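You operate a simulated robot arm through the tools that you are given. There is no shell and no other tool. Be economical: measure what you need, move in short steps, check, and stop when the job is done.

You are at the controls of a simulated two-armed robot. One attempt, no reset.

Task
Carry the wide white sleeve to the carpeted bench in the gold case.
Fine: close the lid and turn the latch to HOLD first; lift the case with both hands; it goes on the clear spot at the end of the carpeted bench next to the long table; the other sleeve stays.

Only the result counts: the job must be done as asked and must still hold three seconds after the hand-in. Knocking over, shifting, dropping, spilling or breaking anything else fails it. Lids that push on must go on centred and level and be pressed home; caps that screw on are set level and turned clockwise until they are tight.

Robot
Two 7-joint arms with fingered hands on one trunk, on a base that drives. Base frame: it is fixed to the floor where the robot stands at the start and does not move with it; the origin is under the middle of the robot, x ahead of it, y to its left, z up; the surface under the hand at the start is at about z = 0.82. Lengths are in m, angles in rad, forces in N, time in s.
The left shoulder is at the start at [0.035, 0.182, 1.299], the right one opposite. With the tool pointing down near the work surface each hand reaches from about 0.1 to 0.76 m from the robot's upright axis, wherever it stands, measured 20 degrees to its own side. Places, roughly: case latch [0.3, 0.8, 0.9]; case lid [0.5, 0.8, 1]; clear spot on the carpeted bench [-1.5, -0.2, 0.8]; inside of the gold case [0.4, 0.8, 0.8]. Payload 3.8 kg a hand.
The TCP of each hand is the grasp point between the finger pads, 0.03 m short of the fingertips. In the tool frame z runs along the fingers and y along their closing line. Largest opening 0.104 m; the body of the gripper starts 0.035 m behind the TCP. The gripper is a hand of 4 fingers: y runs from the thumb to the fingers, the wrist lies at [-0.017, -0.104, -0.178] in the tool frame, and closing takes about 1.5 s.
Orientation is that of the tool frame in the base frame, as a unit quaternion [x, y, z, w]. With the fingers straight down and the wrist toward the robot, the tool's x, y and z point along [0, 1, 0], [1, 0, 0] and [0, 0, -1] of the base frame.

Tools
- The arms move only by the tool apply_moves. It takes "left_deltas", "right_deltas" or both (then of equal length, played together; a hand with none holds still); each is a list of rows, each a list of 3 entries, a list of its own where there are three numbers: the shift along the tool's x, y, z in units of 30 mm (1.0 is 30 mm), then the turn, a rotation vector about the tool's x, y, z in units of 6 degrees (1.0 is 6 degrees), then the finger opening in m, from 0 to 0.104. In form: [[[dx, dy, dz], [ax, ay, az], fingers], ...]. A call has 1 to 8 rows; each row shifts and turns the commanded pose from where the row before left it, along the tool's axes as they then stand. A call with a number of a shift or a turn outside -1 to 1 is refused whole. Each row takes 0.2 s and may step no farther than 0.05 m and 0.15 rad from the row before; otherwise, or with a gripper value out of range, the whole call is refused. A pose out of reach is approached as far as the arm can. The call stops where the force on the tool passes 40 N (or 10 N more than at its start, if that is more) or the arm is blocked; 0.2 s more then pass. Each finger travels about 0.072 m/s and halts on what it meets, pressing with about 23 N; the grip force reading is that of the motor and also rises with nothing between the fingers. The clock runs only during rows and for 0.2 s after the last one: add rows that do not move to give the fingers time. The reply holds the time, the measured pose of the TCP, the force on the tool along the base axes, the opening and the grip force, in the units named above and with some noise, with the torque about the TCP (base axes, N m) and any sound that the robot's microphone picked up.
- Cameras (640 x 400 px; columns grow to the right, rows downward): "scene" is now at [0.0978, 0.0504, 1.4728]; the picture's right is [0.52, -0.85, 0.00], its down [-0.45, -0.28, -0.85] and it looks along [0.72, 0.44, -0.53] (base axes); focal length 265 px, centre (320, 200). "left" rides on the left gripper at [-0.066, -0.09, -0.126] in its tool frame; the picture's right is [-0.78, -0.30, 0.56], its down [0.57, -0.70, 0.43] and it looks along [0.26, 0.65, 0.71] (tool axes); focal length 275 px, centre (320, 200). "right" rides on the right gripper at [0.066, -0.09, -0.126] in its tool frame; the picture's right is [-0.78, 0.30, -0.56], its down [-0.57, -0.70, 0.42] and it looks along [-0.26, 0.65, 0.71] (tool axes); focal length 275 px, centre (320, 200). There is no depth. A picture from a camera that has moved, and an enlarged one, comes with that camera's place and axes in the base frame and with its lens. The place of the scene camera against the robot may be out by one fixed shift of up to 0.018 m in any direction.
- get_image(camera): a new picture of that camera. No time passes.
- raise_lower(by): slides the trunk up (or, below 0, down) by that many m; the arms and the scene camera ride with it, the base frame stays. It gives what a move gives, with no picture.
- base_move(legs): drives the robot by 1 to 6 legs, each [ahead, left, turn to the left] in m, m and rad, along the robot's own axes; the way and the turn of a leg run together, so that a leg with both is an arc; at most 1.5 m and 3.142 rad a leg. The arms and the cameras ride along, it lands a little off, and it stops where it bumps. It gives what a move gives.
- set_grasp(shape, hand): the hand has 4 fingers and takes this shape, open, in about a second: jaw (thumb against the fingers, like two jaws); tri (thumb and two fingers); tip (a fingertip pinch); poke (one finger out to press); point (the index stretched); flat (the hand flat); cup (the hand cupped); fist (a fist). The gripper value then closes the fingers along that shape, each until it touches; the sizes above hold for jaw. It gives what a move gives, with no picture.
- head_to(pan, tilt): turns the head with the scene camera to pan (to the left, within 1.501 rad either way) and tilt (down, from -0.506 to 1.204), counted from straight ahead of the robot. It gives what a move gives.
- inspect(camera, box): a new picture of the part [left, top, right, bottom] of that camera's present view, enlarged. No time passes.
- hand_in(): hands the job in; it is judged then, once.

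Work in short steps. Places have to be worked out from the pictures, the camera data and where the tool is seen: move nearer, look again, correct. Check each grasp and each placing, and mend what went wrong. You have 120 turns and 88 pictures in all, those below and enlarged ones among them. Open the grippers and draw the arms clear of the work before you hand the job in, unless the task says otherwise.

The tools are called after "Request:" as a command line: name --argument value ..., lists and objects as JSON in quotes. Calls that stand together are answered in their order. apply_moves: Moves the arms, as the interface text tells. Its arguments: {"type":"object","properties":{"left_deltas":{"type":"array","items":{"type":"array"}},"right_deltas":{"type":"array","items":{"type":"array"}}},"required":[]} The other tools are called the same way: raise_lower (by) slides the trunk up or down; set_grasp (shape, hand) gives the hand a shape; base_move (legs) drives the base; head_to (pan, tilt) turns the head that bears the scene camera; get_image (camera) takes a picture; inspect (camera, box) takes an enlarged picture of a part of a camera's view; hand_in () hands the job in.

At the start:

```text
time_s: 0.0
left_position: [0.3444, 0.4617, 1.3368]
left_tool_rot: [0.707, 0.707, 0.001, -0.001]
left_wrist_force: [0.3, 0.1, 0.3]
left_torque: [-0.02, 0.0, 0.0]
left_width: 0.1036
left_grip_force: 0.1
left_shape: jaw
right_position: [0.4235, 0.0814, 1.2861]
right_tool_rot: [0.707, 0.707, -0.001, 0.0]
right_wrist_force: [0.0, 0.5, -0.4]
right_torque: [-0.01, -0.02, -0.01]
right_width: 0.1035
right_grip_force: 0.1
right_shape: jaw
trunk travel left (down, up): [-0.45, 0.306]
robot x, y, heading: [-0.0015, 0.0005, 0.001]
head pan, tilt: [0.552, 0.557]
```

scene: 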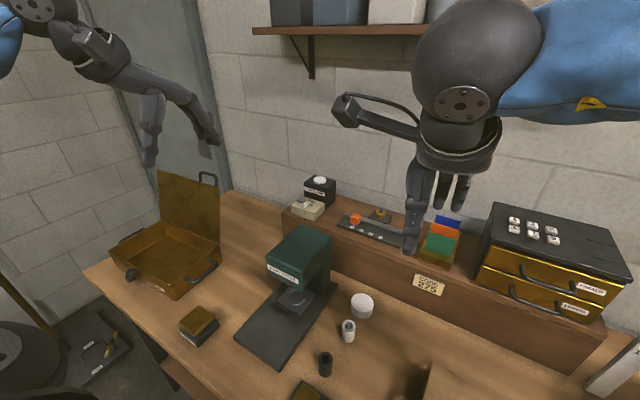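
right: 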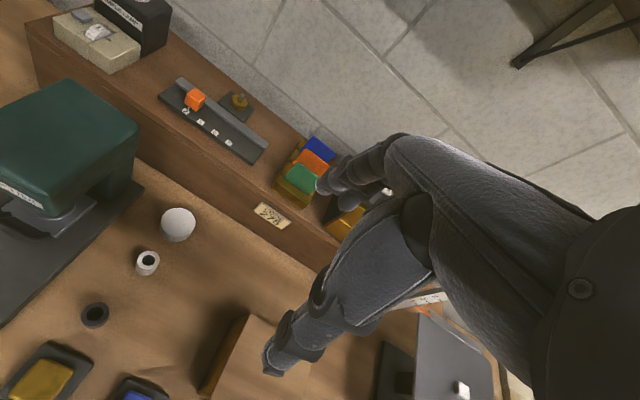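
left: 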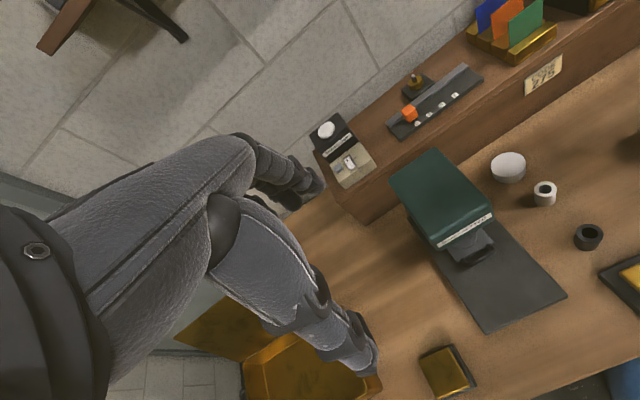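

I see the open gold case on the left, and a wide white round and a narrow white sleeve near the press. I will enlarge these to identify them.

Request:
inspect --camera "scene" --box '[230, 220, 470, 400]'

Request:
inspect --camera "scene" --box '[80, 150, 250, 310]'

Request:
inspect --camera "left" --box '[440, 120, 640, 300]'

```text
2.22 times, centred on (350, 310) of scene
camera zoom: at [0.0978, 0.0504, 1.4728], right [0.52, -0.85, 0.0], down [-0.45, -0.28, -0.85], along [0.72, 0.44, -0.53], focal length 588 px, centre (253, -44)
```

zoom: 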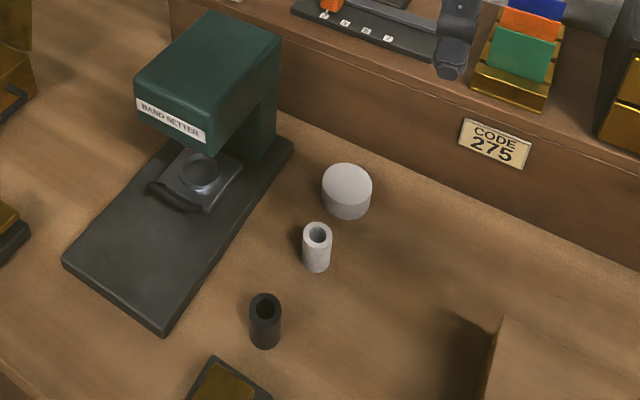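

```text
2.50 times, centred on (165, 230) of scene
camera zoom: at [0.0978, 0.0504, 1.4728], right [0.52, -0.85, 0.0], down [-0.45, -0.28, -0.85], along [0.72, 0.44, -0.53], focal length 662 px, centre (708, 125)
```

zoom: 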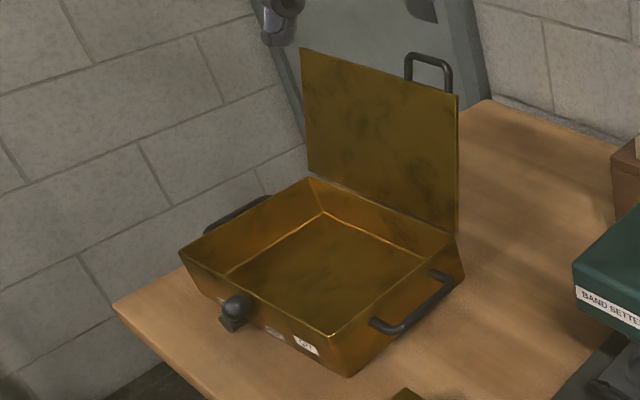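

```text
2.22 times, centred on (540, 210) of left
camera zoom: at [0.2556, 0.3941, 1.4627], right [-0.3, -0.78, -0.56], down [-0.7, 0.57, -0.43], along [0.65, 0.26, -0.71], focal length 612 px, centre (-169, 178)
```

zoom: 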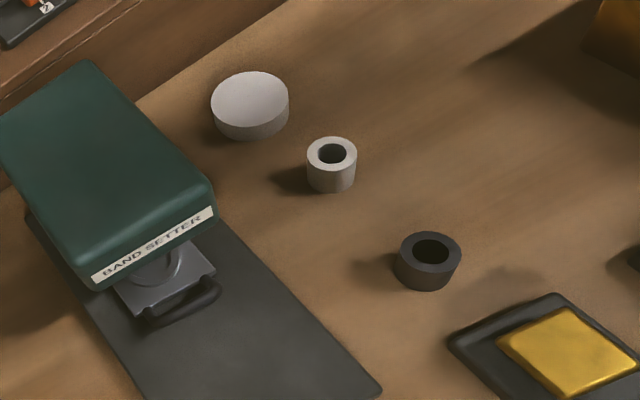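

The table extends beyond this view; I'll look further right/down and towards the bench.

Request:
head_to --pan -0.3 --tilt 0.75

Request:
get_image --camera "scene"

Request:
head_to --pan 0.3 --tilt 0.9

Request:
get_image --camera "scene"

```text
time_s: 1.2
left_position: [0.3455, 0.461, 1.3362]
left_tool_rot: [0.707, 0.707, 0.0, 0.0]
left_wrist_force: [-0.1, -0.4, -0.2]
left_torque: [0.04, 0.02, 0.02]
left_width: 0.1039
left_grip_force: 0.1
left_shape: jaw
right_position: [0.4224, 0.0823, 1.2869]
right_tool_rot: [0.706, 0.708, 0.0, 0.0]
right_wrist_force: [-0.5, -1.0, 0.6]
right_torque: [-0.02, 0.0, -0.01]
right_width: 0.1036
right_grip_force: 0.2
right_shape: jaw
trunk travel left (down, up): [-0.45, 0.306]
robot x, y, heading: [-0.0006, 0.0027, 0.002]
head pan, tilt: [-0.3, 0.75]
```

```text
81 pictures are left
camera scene: at [0.1007, -0.021, 1.4561], right [-0.29, -0.96, 0.0], down [-0.65, 0.2, -0.73], along [0.7, -0.22, -0.68], focal length 265 px, centre (320, 200)
```

scene: 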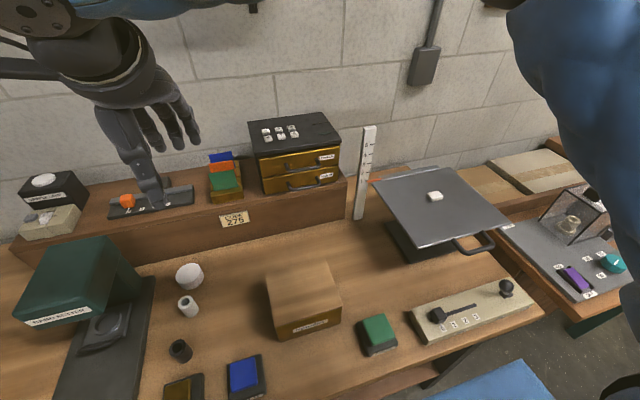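

```text
time_s: 2.2
left_position: [0.3449, 0.4608, 1.3367]
left_tool_rot: [0.707, 0.707, 0.0, 0.0]
left_wrist_force: [0.0, -0.1, 0.5]
left_torque: [0.01, 0.02, -0.03]
left_width: 0.1036
left_grip_force: 0.0
left_shape: jaw
right_position: [0.4224, 0.0803, 1.2884]
right_tool_rot: [0.706, 0.708, 0.0, 0.0]
right_wrist_force: [-0.6, 1.2, 0.1]
right_torque: [-0.03, 0.04, 0.01]
right_width: 0.1037
right_grip_force: 0.0
right_shape: jaw
trunk travel left (down, up): [-0.45, 0.306]
robot x, y, heading: [0.0011, -0.0017, 0.001]
head pan, tilt: [0.3, 0.901]
```

```text
80 pictures are left
camera scene: at [0.0936, 0.0257, 1.4442], right [0.29, -0.96, 0.0], down [-0.75, -0.23, -0.62], along [0.59, 0.18, -0.78], focal length 265 px, centre (320, 200)
```

scene: 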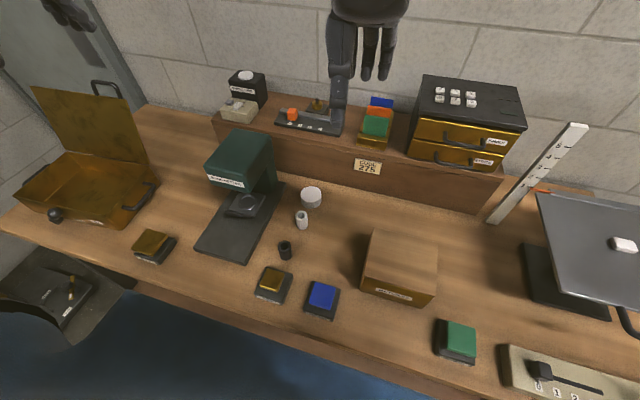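

The two visible sleeves are one white, one black; "wide" may be hidden, e.g. in labelled drawers. I will read the labels.

Request:
inspect --camera "scene" --box '[340, 60, 540, 180]'

Request:
inspect --camera "scene" --box '[180, 130, 460, 320]'

Request:
inspect --camera "scene" --box '[210, 60, 350, 150]'

Request:
inspect --camera "right" --box '[0, 180, 300, 400]'

```text
3.20 times, centred on (440, 120) of scene
camera zoom: at [0.0936, 0.0257, 1.4442], right [0.29, -0.96, 0.0], down [-0.75, -0.23, -0.62], along [0.59, 0.18, -0.78], focal length 847 px, centre (-64, 456)
```

zoom: 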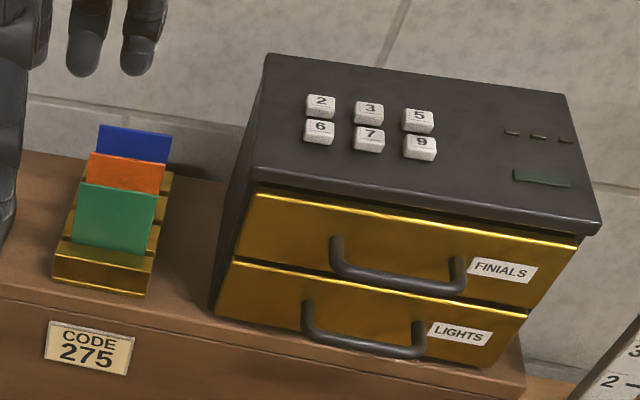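

```text
2.11 times, centred on (320, 225) of scene
camera zoom: at [0.0936, 0.0257, 1.4442], right [0.29, -0.96, 0.0], down [-0.75, -0.23, -0.62], along [0.59, 0.18, -0.78], focal length 557 px, centre (320, 147)
```

zoom: 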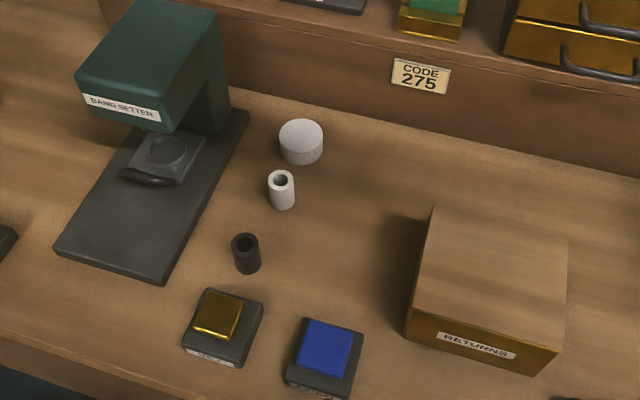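

```text
4.44 times, centred on (280, 105) of scene
camera zoom: at [0.0936, 0.0257, 1.4442], right [0.29, -0.96, 0.0], down [-0.75, -0.23, -0.62], along [0.59, 0.18, -0.78], focal length 1177 px, centre (498, 622)
```

zoom: 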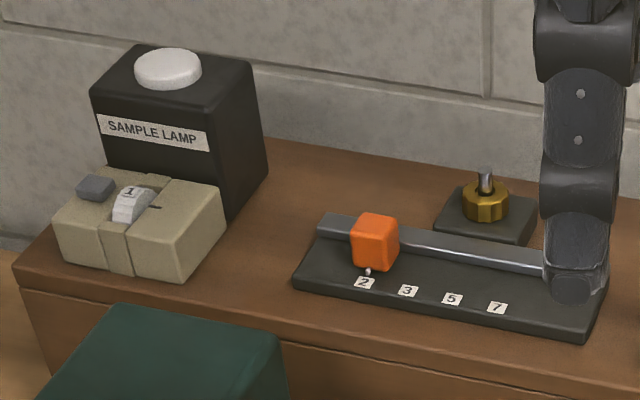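

```text
1.82 times, centred on (150, 290) of right
camera zoom: at [0.333, 0.1471, 1.4127], right [0.3, -0.78, 0.56], down [-0.7, -0.57, -0.42], along [0.65, -0.26, -0.71], focal length 500 px, centre (629, 36)
```

zoom: 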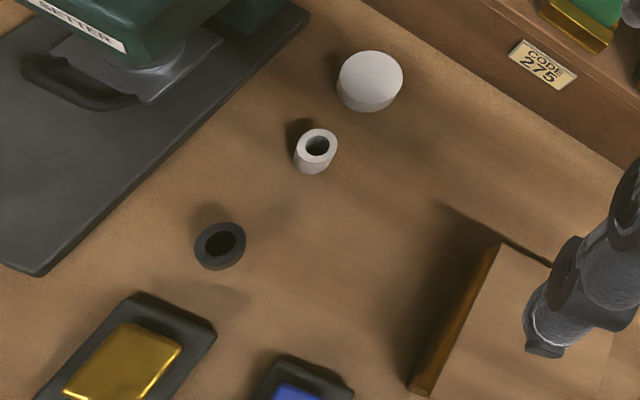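

I'll zoom in hard on the three round things to tell which is a sleeve.

Request:
inspect --camera "right" --box '[80, 190, 230, 340]'

Request:
inspect --camera "scene" --box '[270, 175, 340, 275]'

Request:
inspect --camera "scene" --box '[0, 70, 170, 240]'

```text
2.67 times, centred on (155, 265) of right
camera zoom: at [0.333, 0.1471, 1.4127], right [0.3, -0.78, 0.56], down [-0.7, -0.57, -0.42], along [0.65, -0.26, -0.71], focal length 734 px, centre (760, 27)
```

zoom: 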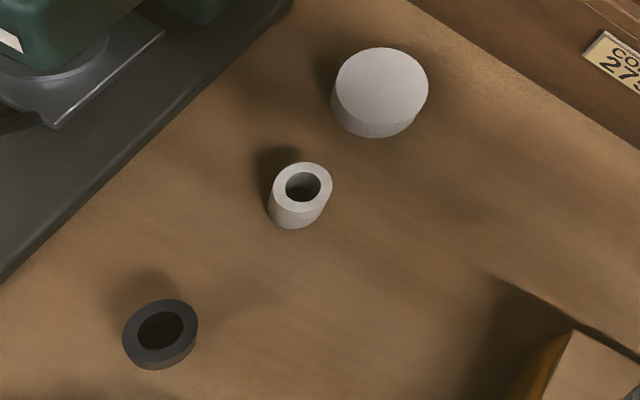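

```text
4.00 times, centred on (305, 225) of scene
camera zoom: at [0.0936, 0.0257, 1.4442], right [0.29, -0.96, 0.0], down [-0.75, -0.23, -0.62], along [0.59, 0.18, -0.78], focal length 1059 px, centre (380, 100)
```

zoom: 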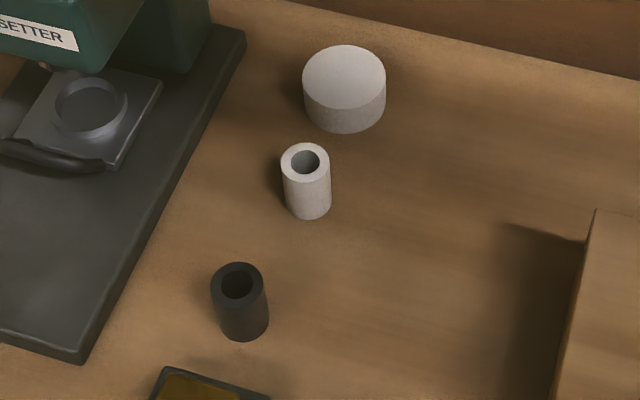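

```text
2.35 times, centred on (85, 155) of scene
camera zoom: at [0.0936, 0.0257, 1.4442], right [0.29, -0.96, 0.0], down [-0.75, -0.23, -0.62], along [0.59, 0.18, -0.78], focal length 623 px, centre (873, 306)
```

zoom: 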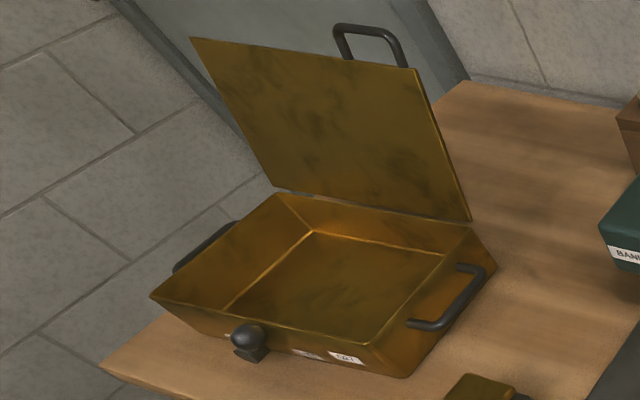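

The disc has no visible hole. Before deciding, I'll survey the rest of the room to see whether another white sleeve exists.

Request:
head_to --pan -1.4 --tilt 0.5

Request:
get_image --camera "scene"

Request:
head_to --pan 1.45 --tilt 0.5

Request:
get_image --camera "scene"

```text
time_s: 3.9
left_position: [0.3449, 0.4608, 1.3371]
left_tool_rot: [0.708, 0.707, 0.0, 0.0]
left_wrist_force: [0.0, -0.7, -0.1]
left_torque: [0.0, 0.02, -0.02]
left_width: 0.1037
left_grip_force: 0.0
left_shape: jaw
right_position: [0.4219, 0.0811, 1.288]
right_tool_rot: [0.706, 0.708, 0.0, -0.001]
right_wrist_force: [-0.1, 0.1, -0.5]
right_torque: [-0.02, 0.0, -0.03]
right_width: 0.1037
right_grip_force: 0.0
right_shape: jaw
trunk travel left (down, up): [-0.45, 0.306]
robot x, y, heading: [-0.0024, 0.0007, 0.002]
head pan, tilt: [-1.4, 0.499]
```

```text
72 pictures are left
camera scene: at [0.037, -0.0862, 1.478], right [-0.99, -0.17, 0.0], down [-0.08, 0.47, -0.88], along [0.15, -0.87, -0.48], focal length 265 px, centre (320, 200)
```

scene: 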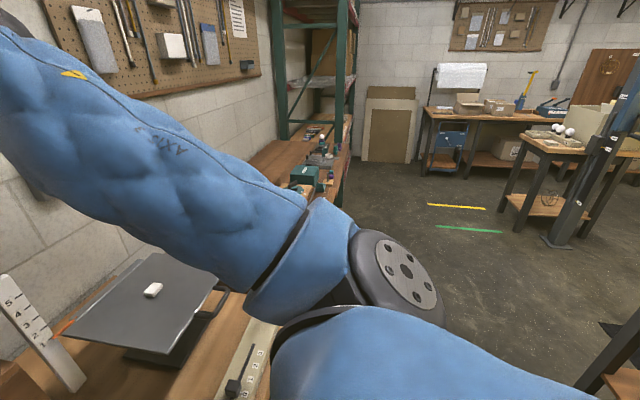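

```text
time_s: 6.4
left_position: [0.3445, 0.4612, 1.3368]
left_tool_rot: [0.707, 0.707, 0.0, 0.0]
left_wrist_force: [0.4, 0.0, 0.6]
left_torque: [0.02, -0.01, 0.01]
left_width: 0.1037
left_grip_force: 0.0
left_shape: jaw
right_position: [0.4239, 0.0822, 1.2879]
right_tool_rot: [0.707, 0.708, -0.001, 0.0]
right_wrist_force: [0.5, -0.1, 0.0]
right_torque: [0.01, -0.02, 0.0]
right_width: 0.1036
right_grip_force: 0.1
right_shape: jaw
trunk travel left (down, up): [-0.45, 0.306]
robot x, y, heading: [0.0009, 0.0041, 0.001]
head pan, tilt: [1.45, 0.499]
```

```text
71 pictures are left
camera scene: at [0.0325, 0.0938, 1.478], right [0.99, -0.12, 0.0], down [-0.06, -0.48, -0.88], along [0.11, 0.87, -0.48], focal length 265 px, centre (320, 200)
```

scene: 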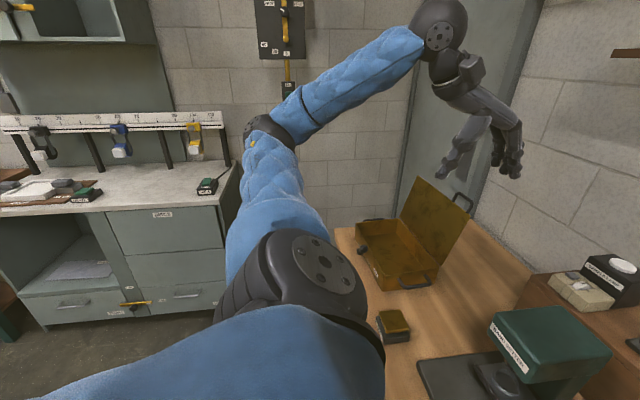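

Other benches are far off. I'll lower the right hand so its camera views the disc and tubes up close.

Request:
apply_moves --right_deltas '[[[0.6, -0.25, 1], [0, 0, 0], 0.104], [[0.6, -0.25, 1], [0, 0, 0], 0.104], [[0.6, -0.25, 1], [0, 0, 0], 0.104], [[0.6, -0.25, 1], [0, 0, 0], 0.104], [[0.6, -0.25, 1], [0, 0, 0], 0.104], [[0.6, -0.25, 1], [0, 0, 0], 0.104], [[0.6, -0.25, 1], [0, 0, 0], 0.104], [[0.6, -0.25, 1], [0, 0, 0], 0.104]]'

Request:
get_image --camera "right"

```text
time_s: 8.2
left_position: [0.3449, 0.4608, 1.3371]
left_tool_rot: [0.707, 0.707, 0.0, 0.0]
left_wrist_force: [-0.6, 0.1, 0.5]
left_torque: [-0.01, 0.02, 0.0]
left_width: 0.1039
left_grip_force: 0.0
left_shape: jaw
right_position: [0.3668, 0.2148, 1.0569]
right_tool_rot: [0.707, 0.707, 0.001, 0.0]
right_wrist_force: [-0.3, -0.3, 0.3]
right_torque: [-0.01, 0.0, 0.01]
right_width: 0.1036
right_grip_force: 0.0
right_shape: jaw
right hand out of reach, approached as far as the arm can: row 8
trunk travel left (down, up): [-0.45, 0.306]
robot x, y, heading: [0.0022, -0.0054, 0.001]
head pan, tilt: [1.45, 0.499]
```

```text
70 pictures are left
camera right: at [0.2768, 0.2798, 1.182], right [0.3, -0.78, 0.56], down [-0.7, -0.57, -0.43], along [0.65, -0.26, -0.71], focal length 275 px, centre (320, 200)
```

right: 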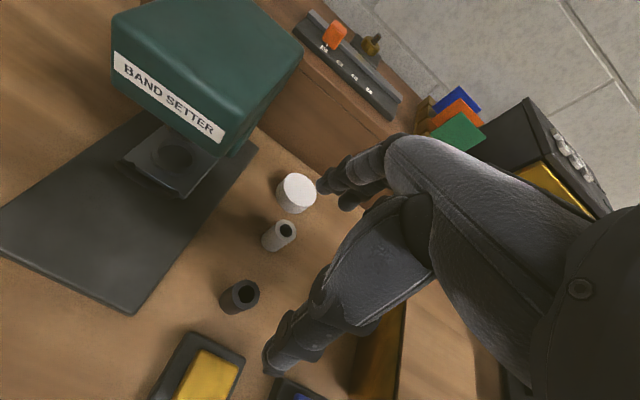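

Request:
inspect --camera "right" --box '[210, 160, 330, 320]'

Request:
head_to --pan 0.25 --tilt 0.7

Request:
get_image --camera "scene"

```text
2.50 times, centred on (270, 240) of right
camera zoom: at [0.2768, 0.2798, 1.182], right [0.3, -0.78, 0.56], down [-0.7, -0.57, -0.43], along [0.65, -0.26, -0.71], focal length 688 px, centre (445, 100)
```

zoom: 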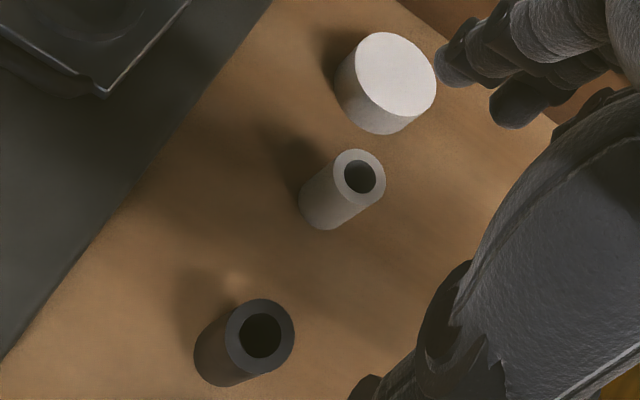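

```text
time_s: 9.6
left_position: [0.3448, 0.4611, 1.3359]
left_tool_rot: [0.708, 0.707, 0.0, -0.001]
left_wrist_force: [-0.7, -0.5, -0.1]
left_torque: [0.02, 0.01, -0.01]
left_width: 0.1038
left_grip_force: 0.1
left_shape: jaw
right_position: [0.3671, 0.2134, 1.0557]
right_tool_rot: [0.707, 0.707, 0.0, 0.0]
right_wrist_force: [0.5, -0.2, 0.8]
right_torque: [0.02, -0.03, 0.0]
right_width: 0.1035
right_grip_force: 0.0
right_shape: jaw
trunk travel left (down, up): [-0.45, 0.306]
robot x, y, heading: [0.0029, -0.0003, 0.001]
head pan, tilt: [0.25, 0.7]
```

```text
68 pictures are left
camera scene: at [0.1038, 0.0246, 1.4603], right [0.25, -0.97, 0.0], down [-0.62, -0.16, -0.76], along [0.74, 0.19, -0.64], focal length 265 px, centre (320, 200)
```

scene: 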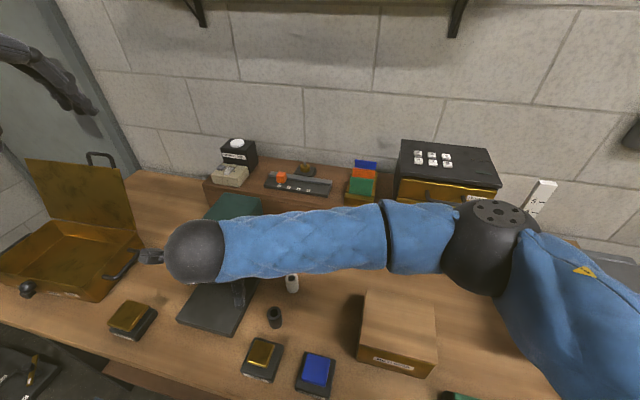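

The disc shows no hole even close up. I'll inspect the RETURNS box and the right part of the table with the plate for another sleeve.

Request:
inspect --camera "scene" --box '[330, 270, 470, 400]'

Request:
head_to --pan -0.75 --tilt 0.7

Request:
get_image --camera "scene"

```text
3.08 times, centred on (400, 335) of scene
camera zoom: at [0.1038, 0.0246, 1.4603], right [0.25, -0.97, 0.0], down [-0.62, -0.16, -0.76], along [0.74, 0.19, -0.64], focal length 815 px, centre (74, -215)
```

zoom: 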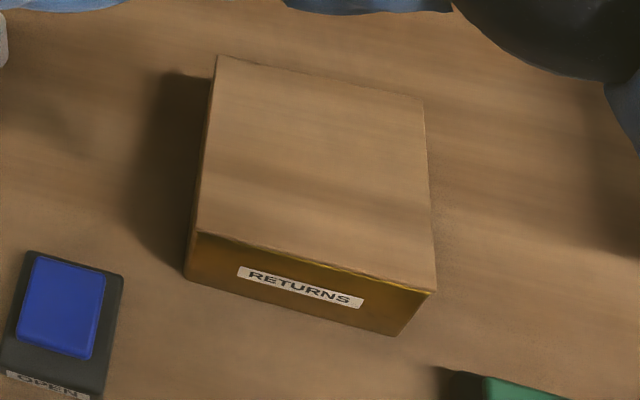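

```text
time_s: 10.9
left_position: [0.3444, 0.462, 1.3375]
left_tool_rot: [0.708, 0.707, 0.0, 0.0]
left_wrist_force: [-0.2, -0.2, 0.5]
left_torque: [-0.02, -0.03, 0.0]
left_width: 0.1039
left_grip_force: 0.1
left_shape: jaw
right_position: [0.3677, 0.2142, 1.0561]
right_tool_rot: [0.706, 0.708, 0.0, 0.0]
right_wrist_force: [-0.3, -0.4, -0.2]
right_torque: [0.03, 0.05, -0.02]
right_width: 0.1039
right_grip_force: 0.0
right_shape: jaw
trunk travel left (down, up): [-0.45, 0.306]
robot x, y, heading: [-0.0025, 0.0007, -0.001]
head pan, tilt: [-0.75, 0.7]
```

```text
66 pictures are left
camera scene: at [0.0837, -0.0544, 1.4603], right [-0.68, -0.73, 0.0], down [-0.47, 0.44, -0.76], along [0.56, -0.52, -0.64], focal length 265 px, centre (320, 200)
```

scene: 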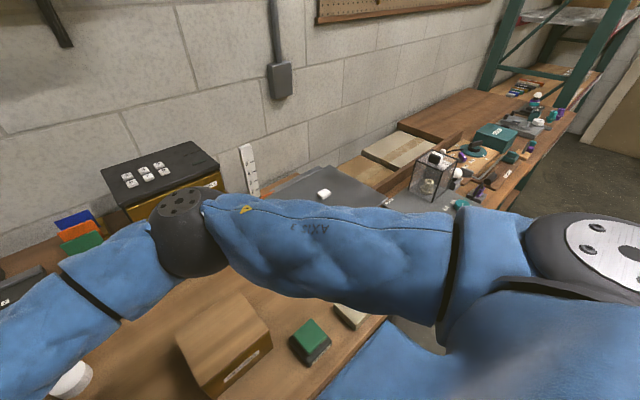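

I'll read the button labels (one says OPEN), which may tell how things open.

Request:
head_to --pan 0.15 --tilt 0.95

Request:
inspect --camera "scene" --box '[180, 200, 500, 400]'

Request:
inspect --camera "scene" --box '[0, 150, 250, 320]'

```text
time_s: 12.1
left_position: [0.3453, 0.4608, 1.3365]
left_tool_rot: [0.707, 0.707, 0.0, 0.0]
left_wrist_force: [-0.1, 0.3, -0.4]
left_torque: [0.02, -0.01, -0.06]
left_width: 0.1039
left_grip_force: 0.0
left_shape: jaw
right_position: [0.3668, 0.2139, 1.0559]
right_tool_rot: [0.707, 0.707, 0.001, 0.0]
right_wrist_force: [-0.6, 0.0, 1.0]
right_torque: [0.02, 0.01, 0.03]
right_width: 0.1039
right_grip_force: 0.2
right_shape: jaw
trunk travel left (down, up): [-0.45, 0.306]
robot x, y, heading: [0.0009, 0.0014, 0.001]
head pan, tilt: [0.15, 0.949]
```

```text
2.00 times, centred on (340, 300) of scene
camera zoom: at [0.0934, 0.0143, 1.4406], right [0.15, -0.99, 0.0], down [-0.8, -0.12, -0.58], along [0.58, 0.09, -0.81], focal length 530 px, centre (280, 0)
```

zoom: 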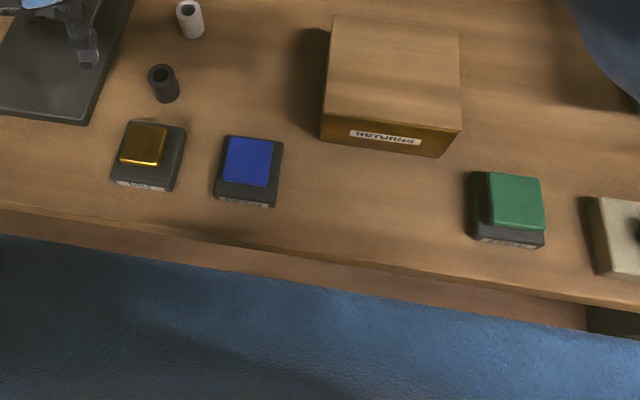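

```text
2.35 times, centred on (125, 235) of scene
camera zoom: at [0.0934, 0.0143, 1.4406], right [0.15, -0.99, 0.0], down [-0.8, -0.12, -0.58], along [0.58, 0.09, -0.81], focal length 623 px, centre (779, 118)
```

zoom: 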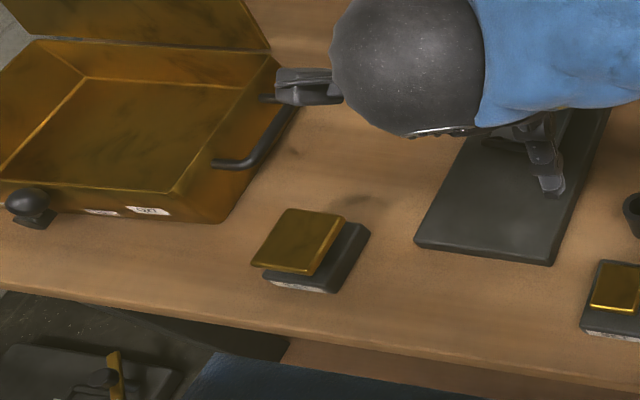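

Tubes measure the same width (~0.032), disc ~0.058. I'll raise the right hand back, then back off and turn to survey the other surfaces and the bench before deciding.

Request:
apply_moves --right_deltas '[[[-0.6, 0.25, -1], [0, 0, 0], 0.104], [[-0.6, 0.25, -1], [0, 0, 0], 0.104], [[-0.6, 0.25, -1], [0, 0, 0], 0.104], [[-0.6, 0.25, -1], [0, 0, 0], 0.104], [[-0.6, 0.25, -1], [0, 0, 0], 0.104], [[-0.6, 0.25, -1], [0, 0, 0], 0.104], [[-0.6, 0.25, -1], [0, 0, 0], 0.104], [[-0.6, 0.25, -1], [0, 0, 0], 0.104]]'

Request:
base_move --legs '[[-0.35, 0, 0], [0, 0, 1.57]]'

Request:
head_to --pan 0.5 --tilt 0.4

Request:
get_image --camera "scene"

Request:
head_to --pan 1.4 --tilt 0.4

Request:
get_image --camera "scene"

```text
time_s: 13.9
left_position: [0.3453, 0.4611, 1.3375]
left_tool_rot: [0.707, 0.707, 0.0, 0.0]
left_wrist_force: [-1.3, -0.1, 0.1]
left_torque: [-0.01, -0.01, -0.01]
left_width: 0.1036
left_grip_force: 0.0
left_shape: jaw
right_position: [0.4288, 0.0712, 1.2959]
right_tool_rot: [0.707, 0.707, 0.0, -0.001]
right_wrist_force: [-0.5, 1.1, 0.1]
right_torque: [0.01, -0.01, 0.0]
right_width: 0.104
right_grip_force: 0.1
right_shape: jaw
trunk travel left (down, up): [-0.45, 0.306]
robot x, y, heading: [-0.0045, -0.0032, -0.002]
head pan, tilt: [0.15, 0.949]
```

```text
time_s: 20.0
left_position: [-0.8143, 0.3454, 1.3357]
left_tool_rot: [0.0, 1.0, 0.0, 0.001]
left_wrist_force: [-0.5, -0.6, -1.0]
left_torque: [0.01, 0.0, -0.01]
left_width: 0.1035
left_grip_force: 0.0
left_shape: jaw
right_position: [-0.4229, 0.429, 1.2955]
right_tool_rot: [0.0, 1.0, 0.0, 0.0]
right_wrist_force: [-0.4, -0.4, -0.2]
right_torque: [0.04, 0.0, -0.02]
right_width: 0.1042
right_grip_force: 0.1
right_shape: jaw
trunk travel left (down, up): [-0.45, 0.306]
robot x, y, heading: [-0.3545, -0.0007, 1.566]
head pan, tilt: [0.15, 0.949]
```

```text
time_s: 20.9
left_position: [-0.8134, 0.3457, 1.3366]
left_tool_rot: [0.0, 1.0, 0.0, 0.0]
left_wrist_force: [-0.1, -0.5, -0.4]
left_torque: [-0.01, -0.01, -0.02]
left_width: 0.1037
left_grip_force: 0.1
left_shape: jaw
right_position: [-0.4221, 0.4286, 1.2956]
right_tool_rot: [-0.001, 1.0, 0.0, 0.0]
right_wrist_force: [0.9, 0.3, 0.7]
right_torque: [0.01, -0.03, 0.0]
right_width: 0.104
right_grip_force: 0.0
right_shape: jaw
trunk travel left (down, up): [-0.45, 0.306]
robot x, y, heading: [-0.3529, 0.0003, 1.569]
head pan, tilt: [0.499, 0.4]
```

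```text
63 pictures are left
camera scene: at [-0.4056, 0.1144, 1.4871], right [0.88, 0.48, 0.0], down [0.19, -0.34, -0.92], along [-0.44, 0.81, -0.39], focal length 265 px, centre (320, 200)
```

scene: 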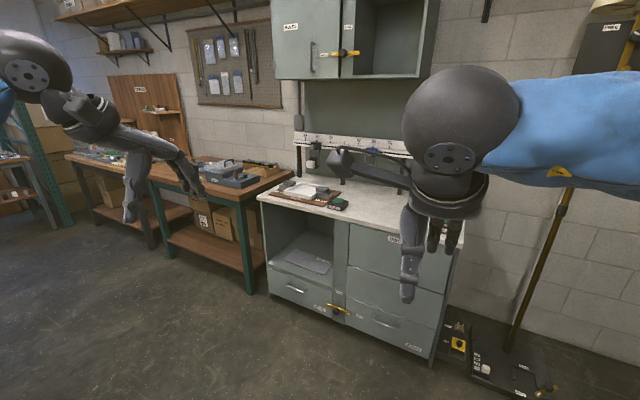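

```text
time_s: 22.1
left_position: [-0.8151, 0.3459, 1.336]
left_tool_rot: [0.001, 1.0, 0.001, 0.0]
left_wrist_force: [-0.1, 0.3, 0.0]
left_torque: [0.01, 0.03, 0.0]
left_width: 0.1038
left_grip_force: 0.0
left_shape: jaw
right_position: [-0.4229, 0.4288, 1.2946]
right_tool_rot: [0.0, 1.0, 0.0, 0.0]
right_wrist_force: [-0.9, 0.8, -0.9]
right_torque: [-0.01, 0.01, 0.0]
right_width: 0.1037
right_grip_force: 0.0
right_shape: jaw
trunk travel left (down, up): [-0.45, 0.306]
robot x, y, heading: [-0.3547, 0.0014, 1.564]
head pan, tilt: [1.4, 0.4]
```

```text
62 pictures are left
camera scene: at [-0.4526, 0.049, 1.4872], right [0.17, 0.99, 0.0], down [0.38, -0.07, -0.92], along [-0.91, 0.16, -0.39], focal length 265 px, centre (320, 200)
```

scene: 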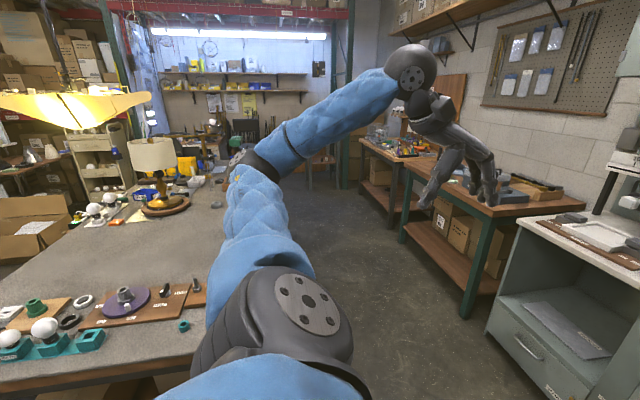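

The carpeted bench is behind, with many parts. I turn further to view it.

Request:
base_move --legs '[[0, 0, 1.57]]'

Request:
head_to --pan 0 --tilt 0.6

Request:
get_image --camera "scene"

```text
time_s: 26.4
left_position: [-0.6992, -0.4611, 1.3363]
left_tool_rot: [0.707, -0.707, 0.0, 0.0]
left_wrist_force: [-0.3, 0.3, -0.4]
left_torque: [-0.01, 0.04, 0.0]
left_width: 0.1038
left_grip_force: 0.0
left_shape: jaw
right_position: [-0.781, -0.0695, 1.2939]
right_tool_rot: [-0.707, 0.707, 0.0, 0.0]
right_wrist_force: [0.1, 0.4, -0.2]
right_torque: [0.01, -0.01, 0.01]
right_width: 0.1036
right_grip_force: 0.2
right_shape: jaw
trunk travel left (down, up): [-0.45, 0.306]
robot x, y, heading: [-0.3555, 0.0027, 3.144]
head pan, tilt: [1.4, 0.4]
```

```text
time_s: 27.9
left_position: [-0.6984, -0.4592, 1.337]
left_tool_rot: [0.707, -0.707, 0.001, 0.0]
left_wrist_force: [0.8, -0.2, -0.6]
left_torque: [0.0, 0.02, 0.01]
left_width: 0.1039
left_grip_force: 0.0
left_shape: jaw
right_position: [-0.7833, -0.0696, 1.2961]
right_tool_rot: [-0.707, 0.708, 0.0, 0.0]
right_wrist_force: [0.2, -0.1, -0.1]
right_torque: [-0.03, -0.01, 0.04]
right_width: 0.1039
right_grip_force: 0.1
right_shape: jaw
trunk travel left (down, up): [-0.45, 0.306]
robot x, y, heading: [-0.3552, 0.001, 3.137]
head pan, tilt: [0.0, 0.6]
```

```text
61 pictures are left
camera scene: at [-0.4791, 0.0035, 1.469], right [0.0, 1.0, 0.0], down [0.56, 0.0, -0.83], along [-0.83, 0.0, -0.56], focal length 265 px, centre (320, 200)
```

scene: 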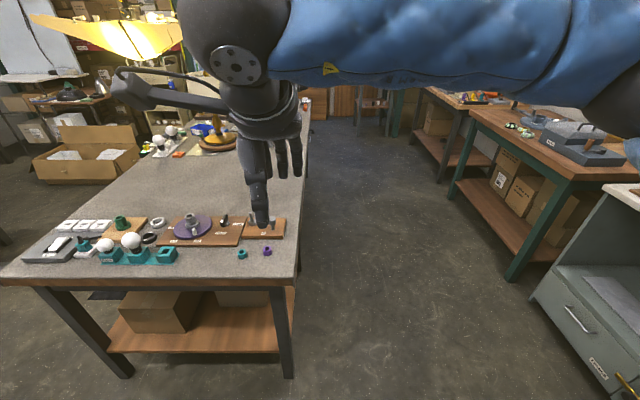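

The carpeted bench: parts at near end, clear area around (-1.5,-0.2). I'll zoom in on the parts.

Request:
inspect --camera "scene" --box '[10, 190, 310, 290]'

Request:
inspect --camera "scene" --box '[120, 70, 320, 200]'

```text
2.13 times, centred on (160, 240) of scene
camera zoom: at [-0.4791, 0.0035, 1.469], right [0.0, 1.0, 0.0], down [0.56, 0.0, -0.83], along [-0.83, 0.0, -0.56], focal length 565 px, centre (661, 115)
```

zoom: 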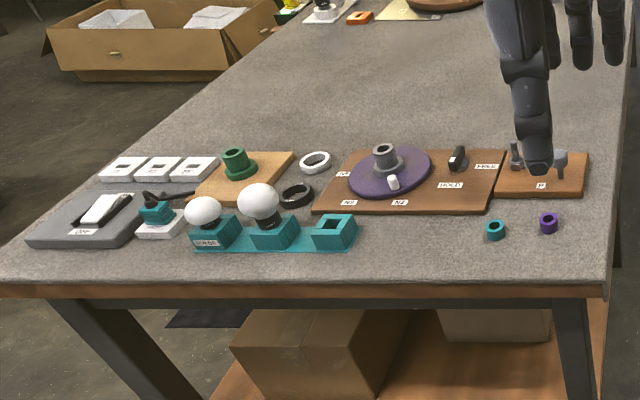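

```text
3.08 times, centred on (220, 135) of scene
camera zoom: at [-0.4791, 0.0035, 1.469], right [0.0, 1.0, 0.0], down [0.56, 0.0, -0.83], along [-0.83, 0.0, -0.56], focal length 815 px, centre (628, 400)
```

zoom: 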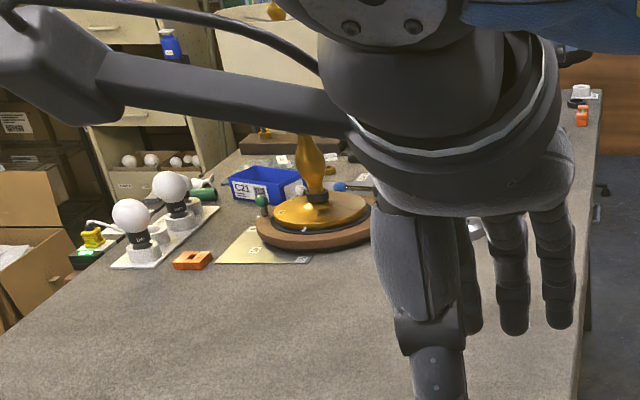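

Nothing there is a candidate start item (sleeve has to come from the long table). I return to the long table to look at the tubes very closely.

Request:
base_move --legs '[[0, 0, -1.57], [0, 0, -1.57], [0.35, 0.1, 0]]'

Request:
head_to --pan 0.2 --tilt 0.9

Request:
inspect --camera "scene" --box '[260, 170, 370, 280]'

```text
time_s: 37.9
left_position: [0.3521, 0.5568, 1.3362]
left_tool_rot: [0.709, 0.705, 0.0, 0.0]
left_wrist_force: [0.2, -0.8, 0.3]
left_torque: [0.02, 0.01, 0.01]
left_width: 0.1036
left_grip_force: 0.1
left_shape: jaw
right_position: [0.4331, 0.1662, 1.2944]
right_tool_rot: [0.71, 0.705, -0.001, -0.001]
right_wrist_force: [0.7, 0.2, -1.0]
right_torque: [0.04, 0.04, -0.01]
right_width: 0.1037
right_grip_force: 0.0
right_shape: jaw
trunk travel left (down, up): [-0.45, 0.306]
robot x, y, heading: [0.0018, 0.0984, -0.007]
head pan, tilt: [0.0, 0.6]
```

```text
time_s: 38.7
left_position: [0.3494, 0.557, 1.338]
left_tool_rot: [0.709, 0.705, 0.0, -0.001]
left_wrist_force: [0.4, 0.2, 0.5]
left_torque: [0.01, -0.01, -0.02]
left_width: 0.1037
left_grip_force: 0.1
left_shape: jaw
right_position: [0.4315, 0.1649, 1.2952]
right_tool_rot: [0.709, 0.705, 0.001, 0.0]
right_wrist_force: [0.4, 0.1, -0.7]
right_torque: [0.0, -0.03, -0.02]
right_width: 0.1039
right_grip_force: 0.0
right_shape: jaw
trunk travel left (down, up): [-0.45, 0.306]
robot x, y, heading: [0.0038, 0.0968, -0.003]
head pan, tilt: [0.201, 0.901]
```

```text
3.64 times, centred on (315, 225) of scene
camera zoom: at [0.0981, 0.1157, 1.4442], right [0.19, -0.98, 0.0], down [-0.77, -0.15, -0.62], along [0.61, 0.12, -0.78], focal length 963 px, centre (338, 109)
```

zoom: 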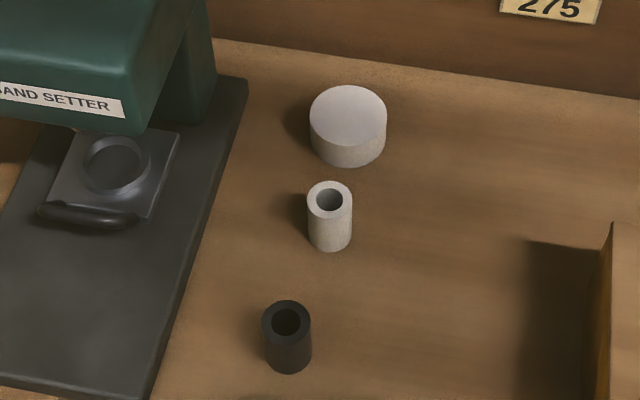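

Both tubes have equal size (~0.032 wide, 0.054 tall) and are the only hollow pieces here, one white and one black; "the other sleeve" must be the black one, so the target is the white tube at about (0.477, 0.195). I shift the base back to y≈0, and move the left hand over the tube with the right hand moved clear.

Request:
base_move --legs '[[0, -0.1, 0]]'

Request:
apply_moves --left_deltas '[[[-1, 0.5, 0], [0, 0, 0], 0.104], [[-1, 0.5, 0], [0, 0, 0], 0.104], [[-1, 0.5, 0], [0, 0, 0], 0.104], [[-1, 0.5, 0], [0, 0, 0], 0.104], [[-1, 0.5, 0], [0, 0, 0], 0.104], [[-1, 0.5, 0], [0, 0, 0], 0.104], [[-1, 0.5, 0], [0, 0, 0], 0.104], [[-0.7, 0.5, 0], [0, 0, 0], 0.08]]' --right_deltas '[[[-1, -0.5, 0], [0, 0, 0], 0.104], [[-1, -0.5, 0], [0, 0, 0], 0.104], [[-1, -0.5, 0], [0, 0, 0], 0.104], [[-1, -0.5, 0], [0, 0, 0], 0.104], [[-1, -0.5, 0], [0, 0, 0], 0.104], [[-1, -0.5, 0], [0, 0, 0], 0.104], [[-1, -0.5, 0], [0, 0, 0], 0.104], [[-1, -0.5, 0], [0, 0, 0], 0.104]]'

Request:
get_image --camera "left"

```text
time_s: 39.9
left_position: [0.3485, 0.4554, 1.3371]
left_tool_rot: [0.708, 0.706, 0.0, 0.0]
left_wrist_force: [-0.5, -0.2, 0.5]
left_torque: [0.0, 0.04, 0.01]
left_width: 0.1037
left_grip_force: 0.0
left_shape: jaw
right_position: [0.4321, 0.0645, 1.2948]
right_tool_rot: [0.709, 0.706, 0.0, -0.002]
right_wrist_force: [0.3, -0.7, -0.6]
right_torque: [0.01, 0.0, 0.02]
right_width: 0.1038
right_grip_force: 0.0
right_shape: jaw
trunk travel left (down, up): [-0.45, 0.306]
robot x, y, heading: [0.0038, -0.003, -0.004]
head pan, tilt: [0.201, 0.901]
```

```text
time_s: 41.6
left_position: [0.4667, 0.2222, 1.3372]
left_tool_rot: [0.708, 0.706, 0.0, -0.001]
left_wrist_force: [-0.1, -0.6, 0.2]
left_torque: [0.04, 0.01, 0.0]
left_width: 0.08
left_grip_force: 0.0
left_shape: jaw
right_position: [0.3101, -0.1767, 1.2949]
right_tool_rot: [0.709, 0.706, 0.001, -0.001]
right_wrist_force: [0.3, 0.2, 1.3]
right_torque: [0.01, -0.01, -0.02]
right_width: 0.1039
right_grip_force: 0.0
right_shape: jaw
trunk travel left (down, up): [-0.45, 0.306]
robot x, y, heading: [0.0057, -0.0018, -0.005]
head pan, tilt: [0.201, 0.901]
```

```text
57 pictures are left
camera left: at [0.3777, 0.1559, 1.4629], right [-0.3, -0.77, -0.56], down [-0.7, 0.58, -0.42], along [0.65, 0.26, -0.71], focal length 275 px, centre (320, 200)
```

left: 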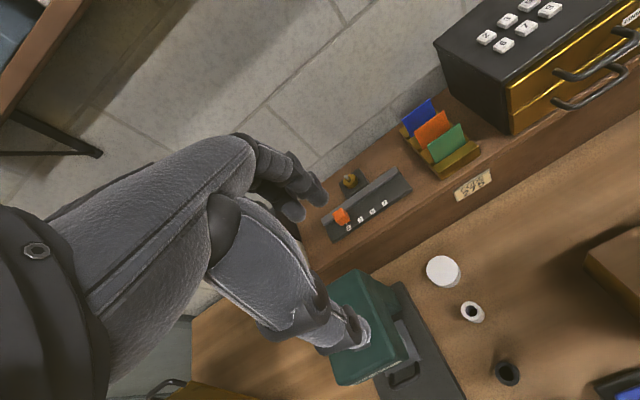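

Left camera also gives the tube at (0.478, 0.192). I align and descend to z≈1.10.

Request:
apply_moves --left_deltas '[[[-0.5, 0.2, 0.9], [0, 0, 0], 0.07], [[-0.5, 0.2, 1], [0, 0, 0], 0.07], [[0, 0, 1], [0, 0, 0], 0.07], [[0, 0, 1], [0, 0, 0], 0.07], [[0, 0, 1], [0, 0, 0], 0.07], [[0, 0, 1], [0, 0, 0], 0.07], [[0, 0, 1], [0, 0, 0], 0.07], [[0, 0, 1], [0, 0, 0], 0.07]]'

Request:
get_image --camera "scene"

Request:
get_image --camera "left"

```text
time_s: 43.5
left_position: [0.4832, 0.1957, 1.0992]
left_tool_rot: [0.708, 0.706, 0.0, 0.0]
left_wrist_force: [0.0, 0.8, -0.1]
left_torque: [-0.01, 0.04, 0.0]
left_width: 0.0707
left_grip_force: 0.0
left_shape: jaw
right_position: [0.3124, -0.1745, 1.2937]
right_tool_rot: [0.708, 0.706, 0.0, -0.001]
right_wrist_force: [-0.2, 0.1, 0.3]
right_torque: [0.04, 0.01, 0.0]
right_width: 0.1039
right_grip_force: 0.0
right_shape: jaw
trunk travel left (down, up): [-0.45, 0.306]
robot x, y, heading: [0.002, -0.0021, -0.006]
head pan, tilt: [0.201, 0.901]
```

```text
56 pictures are left
camera scene: at [0.0978, 0.0149, 1.4442], right [0.19, -0.98, 0.0], down [-0.77, -0.15, -0.62], along [0.61, 0.12, -0.78], focal length 265 px, centre (320, 200)
```

scene: 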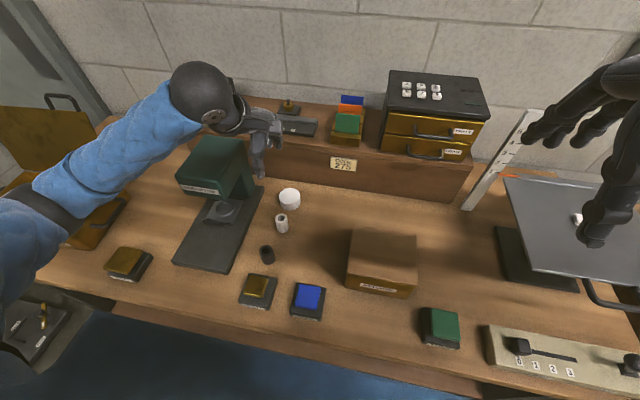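

```text
55 pictures are left
camera left: at [0.3927, 0.1299, 1.2255], right [-0.3, -0.78, -0.56], down [-0.7, 0.58, -0.43], along [0.65, 0.26, -0.71], focal length 275 px, centre (320, 200)
```

left: 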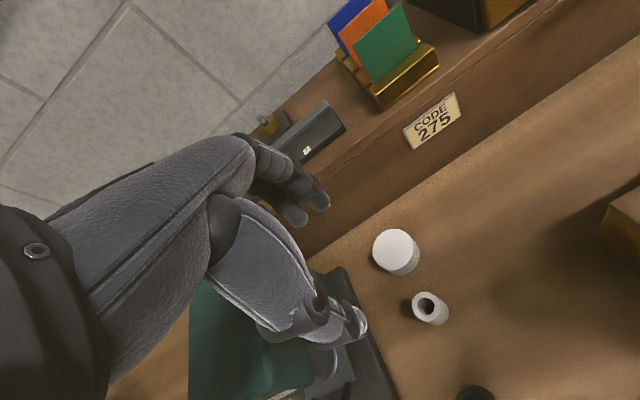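

Tube estimated at (0.477, 0.190); the press head's edge leaves about 3 cm beside the hand. I descend partway and look.

Request:
apply_moves --left_deltas '[[[-0.2, -0.2, 1], [0, 0, 0], 0.07], [[0, 0, 1], [0, 0, 0], 0.07], [[0, 0, 1], [0, 0, 0], 0.07], [[0, 0, 1], [0, 0, 0], 0.07], [[0, 0, 1], [0, 0, 0], 0.07]]'

Request:
get_image --camera "left"

Request:
inspect --camera "scene" --box '[160, 60, 360, 280]'

```text
time_s: 44.6
left_position: [0.4726, 0.1877, 0.9486]
left_tool_rot: [0.708, 0.706, 0.001, 0.0]
left_wrist_force: [-0.5, 0.1, -0.2]
left_torque: [0.03, 0.02, 0.03]
left_width: 0.0703
left_grip_force: 0.0
left_shape: jaw
right_position: [0.3114, -0.175, 1.2954]
right_tool_rot: [0.708, 0.706, 0.0, 0.001]
right_wrist_force: [0.4, -0.4, -0.1]
right_torque: [0.06, -0.02, 0.01]
right_width: 0.1037
right_grip_force: 0.0
right_shape: jaw
trunk travel left (down, up): [-0.45, 0.306]
robot x, y, heading: [0.0005, -0.0051, -0.0]
head pan, tilt: [0.201, 0.901]
```

```text
54 pictures are left
camera left: at [0.3832, 0.1218, 1.0752], right [-0.3, -0.78, -0.56], down [-0.7, 0.58, -0.43], along [0.65, 0.26, -0.71], focal length 275 px, centre (320, 200)
```

left: 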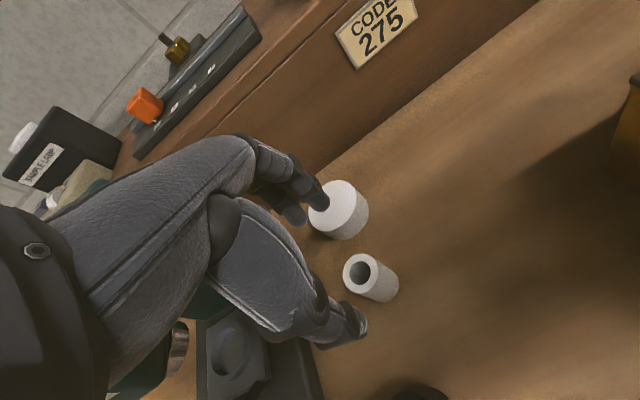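

```text
1.82 times, centred on (260, 170) of scene
camera zoom: at [0.0977, 0.0148, 1.4442], right [0.19, -0.98, 0.0], down [-0.77, -0.15, -0.62], along [0.61, 0.12, -0.78], focal length 481 px, centre (429, 254)
```

zoom: 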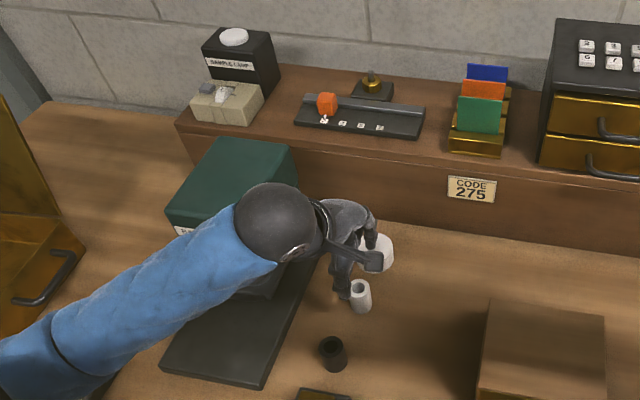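

TCP is within ~5 mm of the tube axis; the disc's near edge is ~0.537. I narrow opening to 0.06, nudge, and descend to z≈0.868.

Request:
apply_moves --left_deltas '[[[-0.05, 0.12, 0.3], [0, 0, 0], 0.06], [[0, 0, 0.8], [0, 0, 0], 0.06], [[0, 0, 0.8], [0, 0, 0], 0.06], [[0, 0, 0.75], [0, 0, 0], 0.06]]'

Request:
get_image --camera "left"

```text
time_s: 45.6
left_position: [0.4766, 0.1859, 0.8694]
left_tool_rot: [0.709, 0.706, 0.001, 0.0]
left_wrist_force: [1.1, 0.0, -0.3]
left_torque: [0.01, 0.0, -0.01]
left_width: 0.0603
left_grip_force: 0.0
left_shape: jaw
right_position: [0.3112, -0.1756, 1.2944]
right_tool_rot: [0.708, 0.706, 0.001, -0.001]
right_wrist_force: [-0.1, -0.2, 0.0]
right_torque: [-0.01, 0.0, 0.01]
right_width: 0.1038
right_grip_force: 0.0
right_shape: jaw
trunk travel left (down, up): [-0.45, 0.306]
robot x, y, heading: [0.0021, -0.0049, -0.004]
head pan, tilt: [0.201, 0.901]
```

```text
52 pictures are left
camera left: at [0.3872, 0.1192, 0.9952], right [-0.3, -0.77, -0.56], down [-0.7, 0.58, -0.43], along [0.65, 0.26, -0.71], focal length 275 px, centre (320, 200)
```

left: 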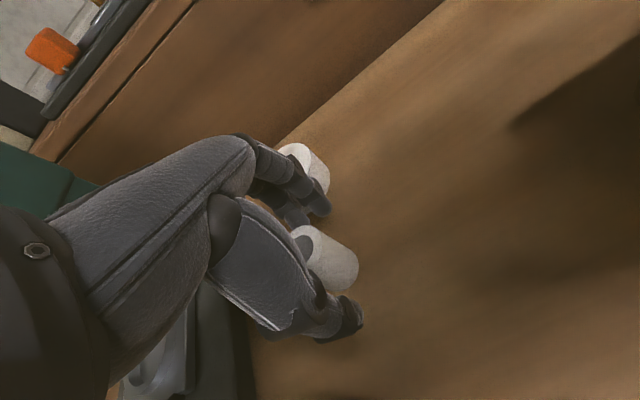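

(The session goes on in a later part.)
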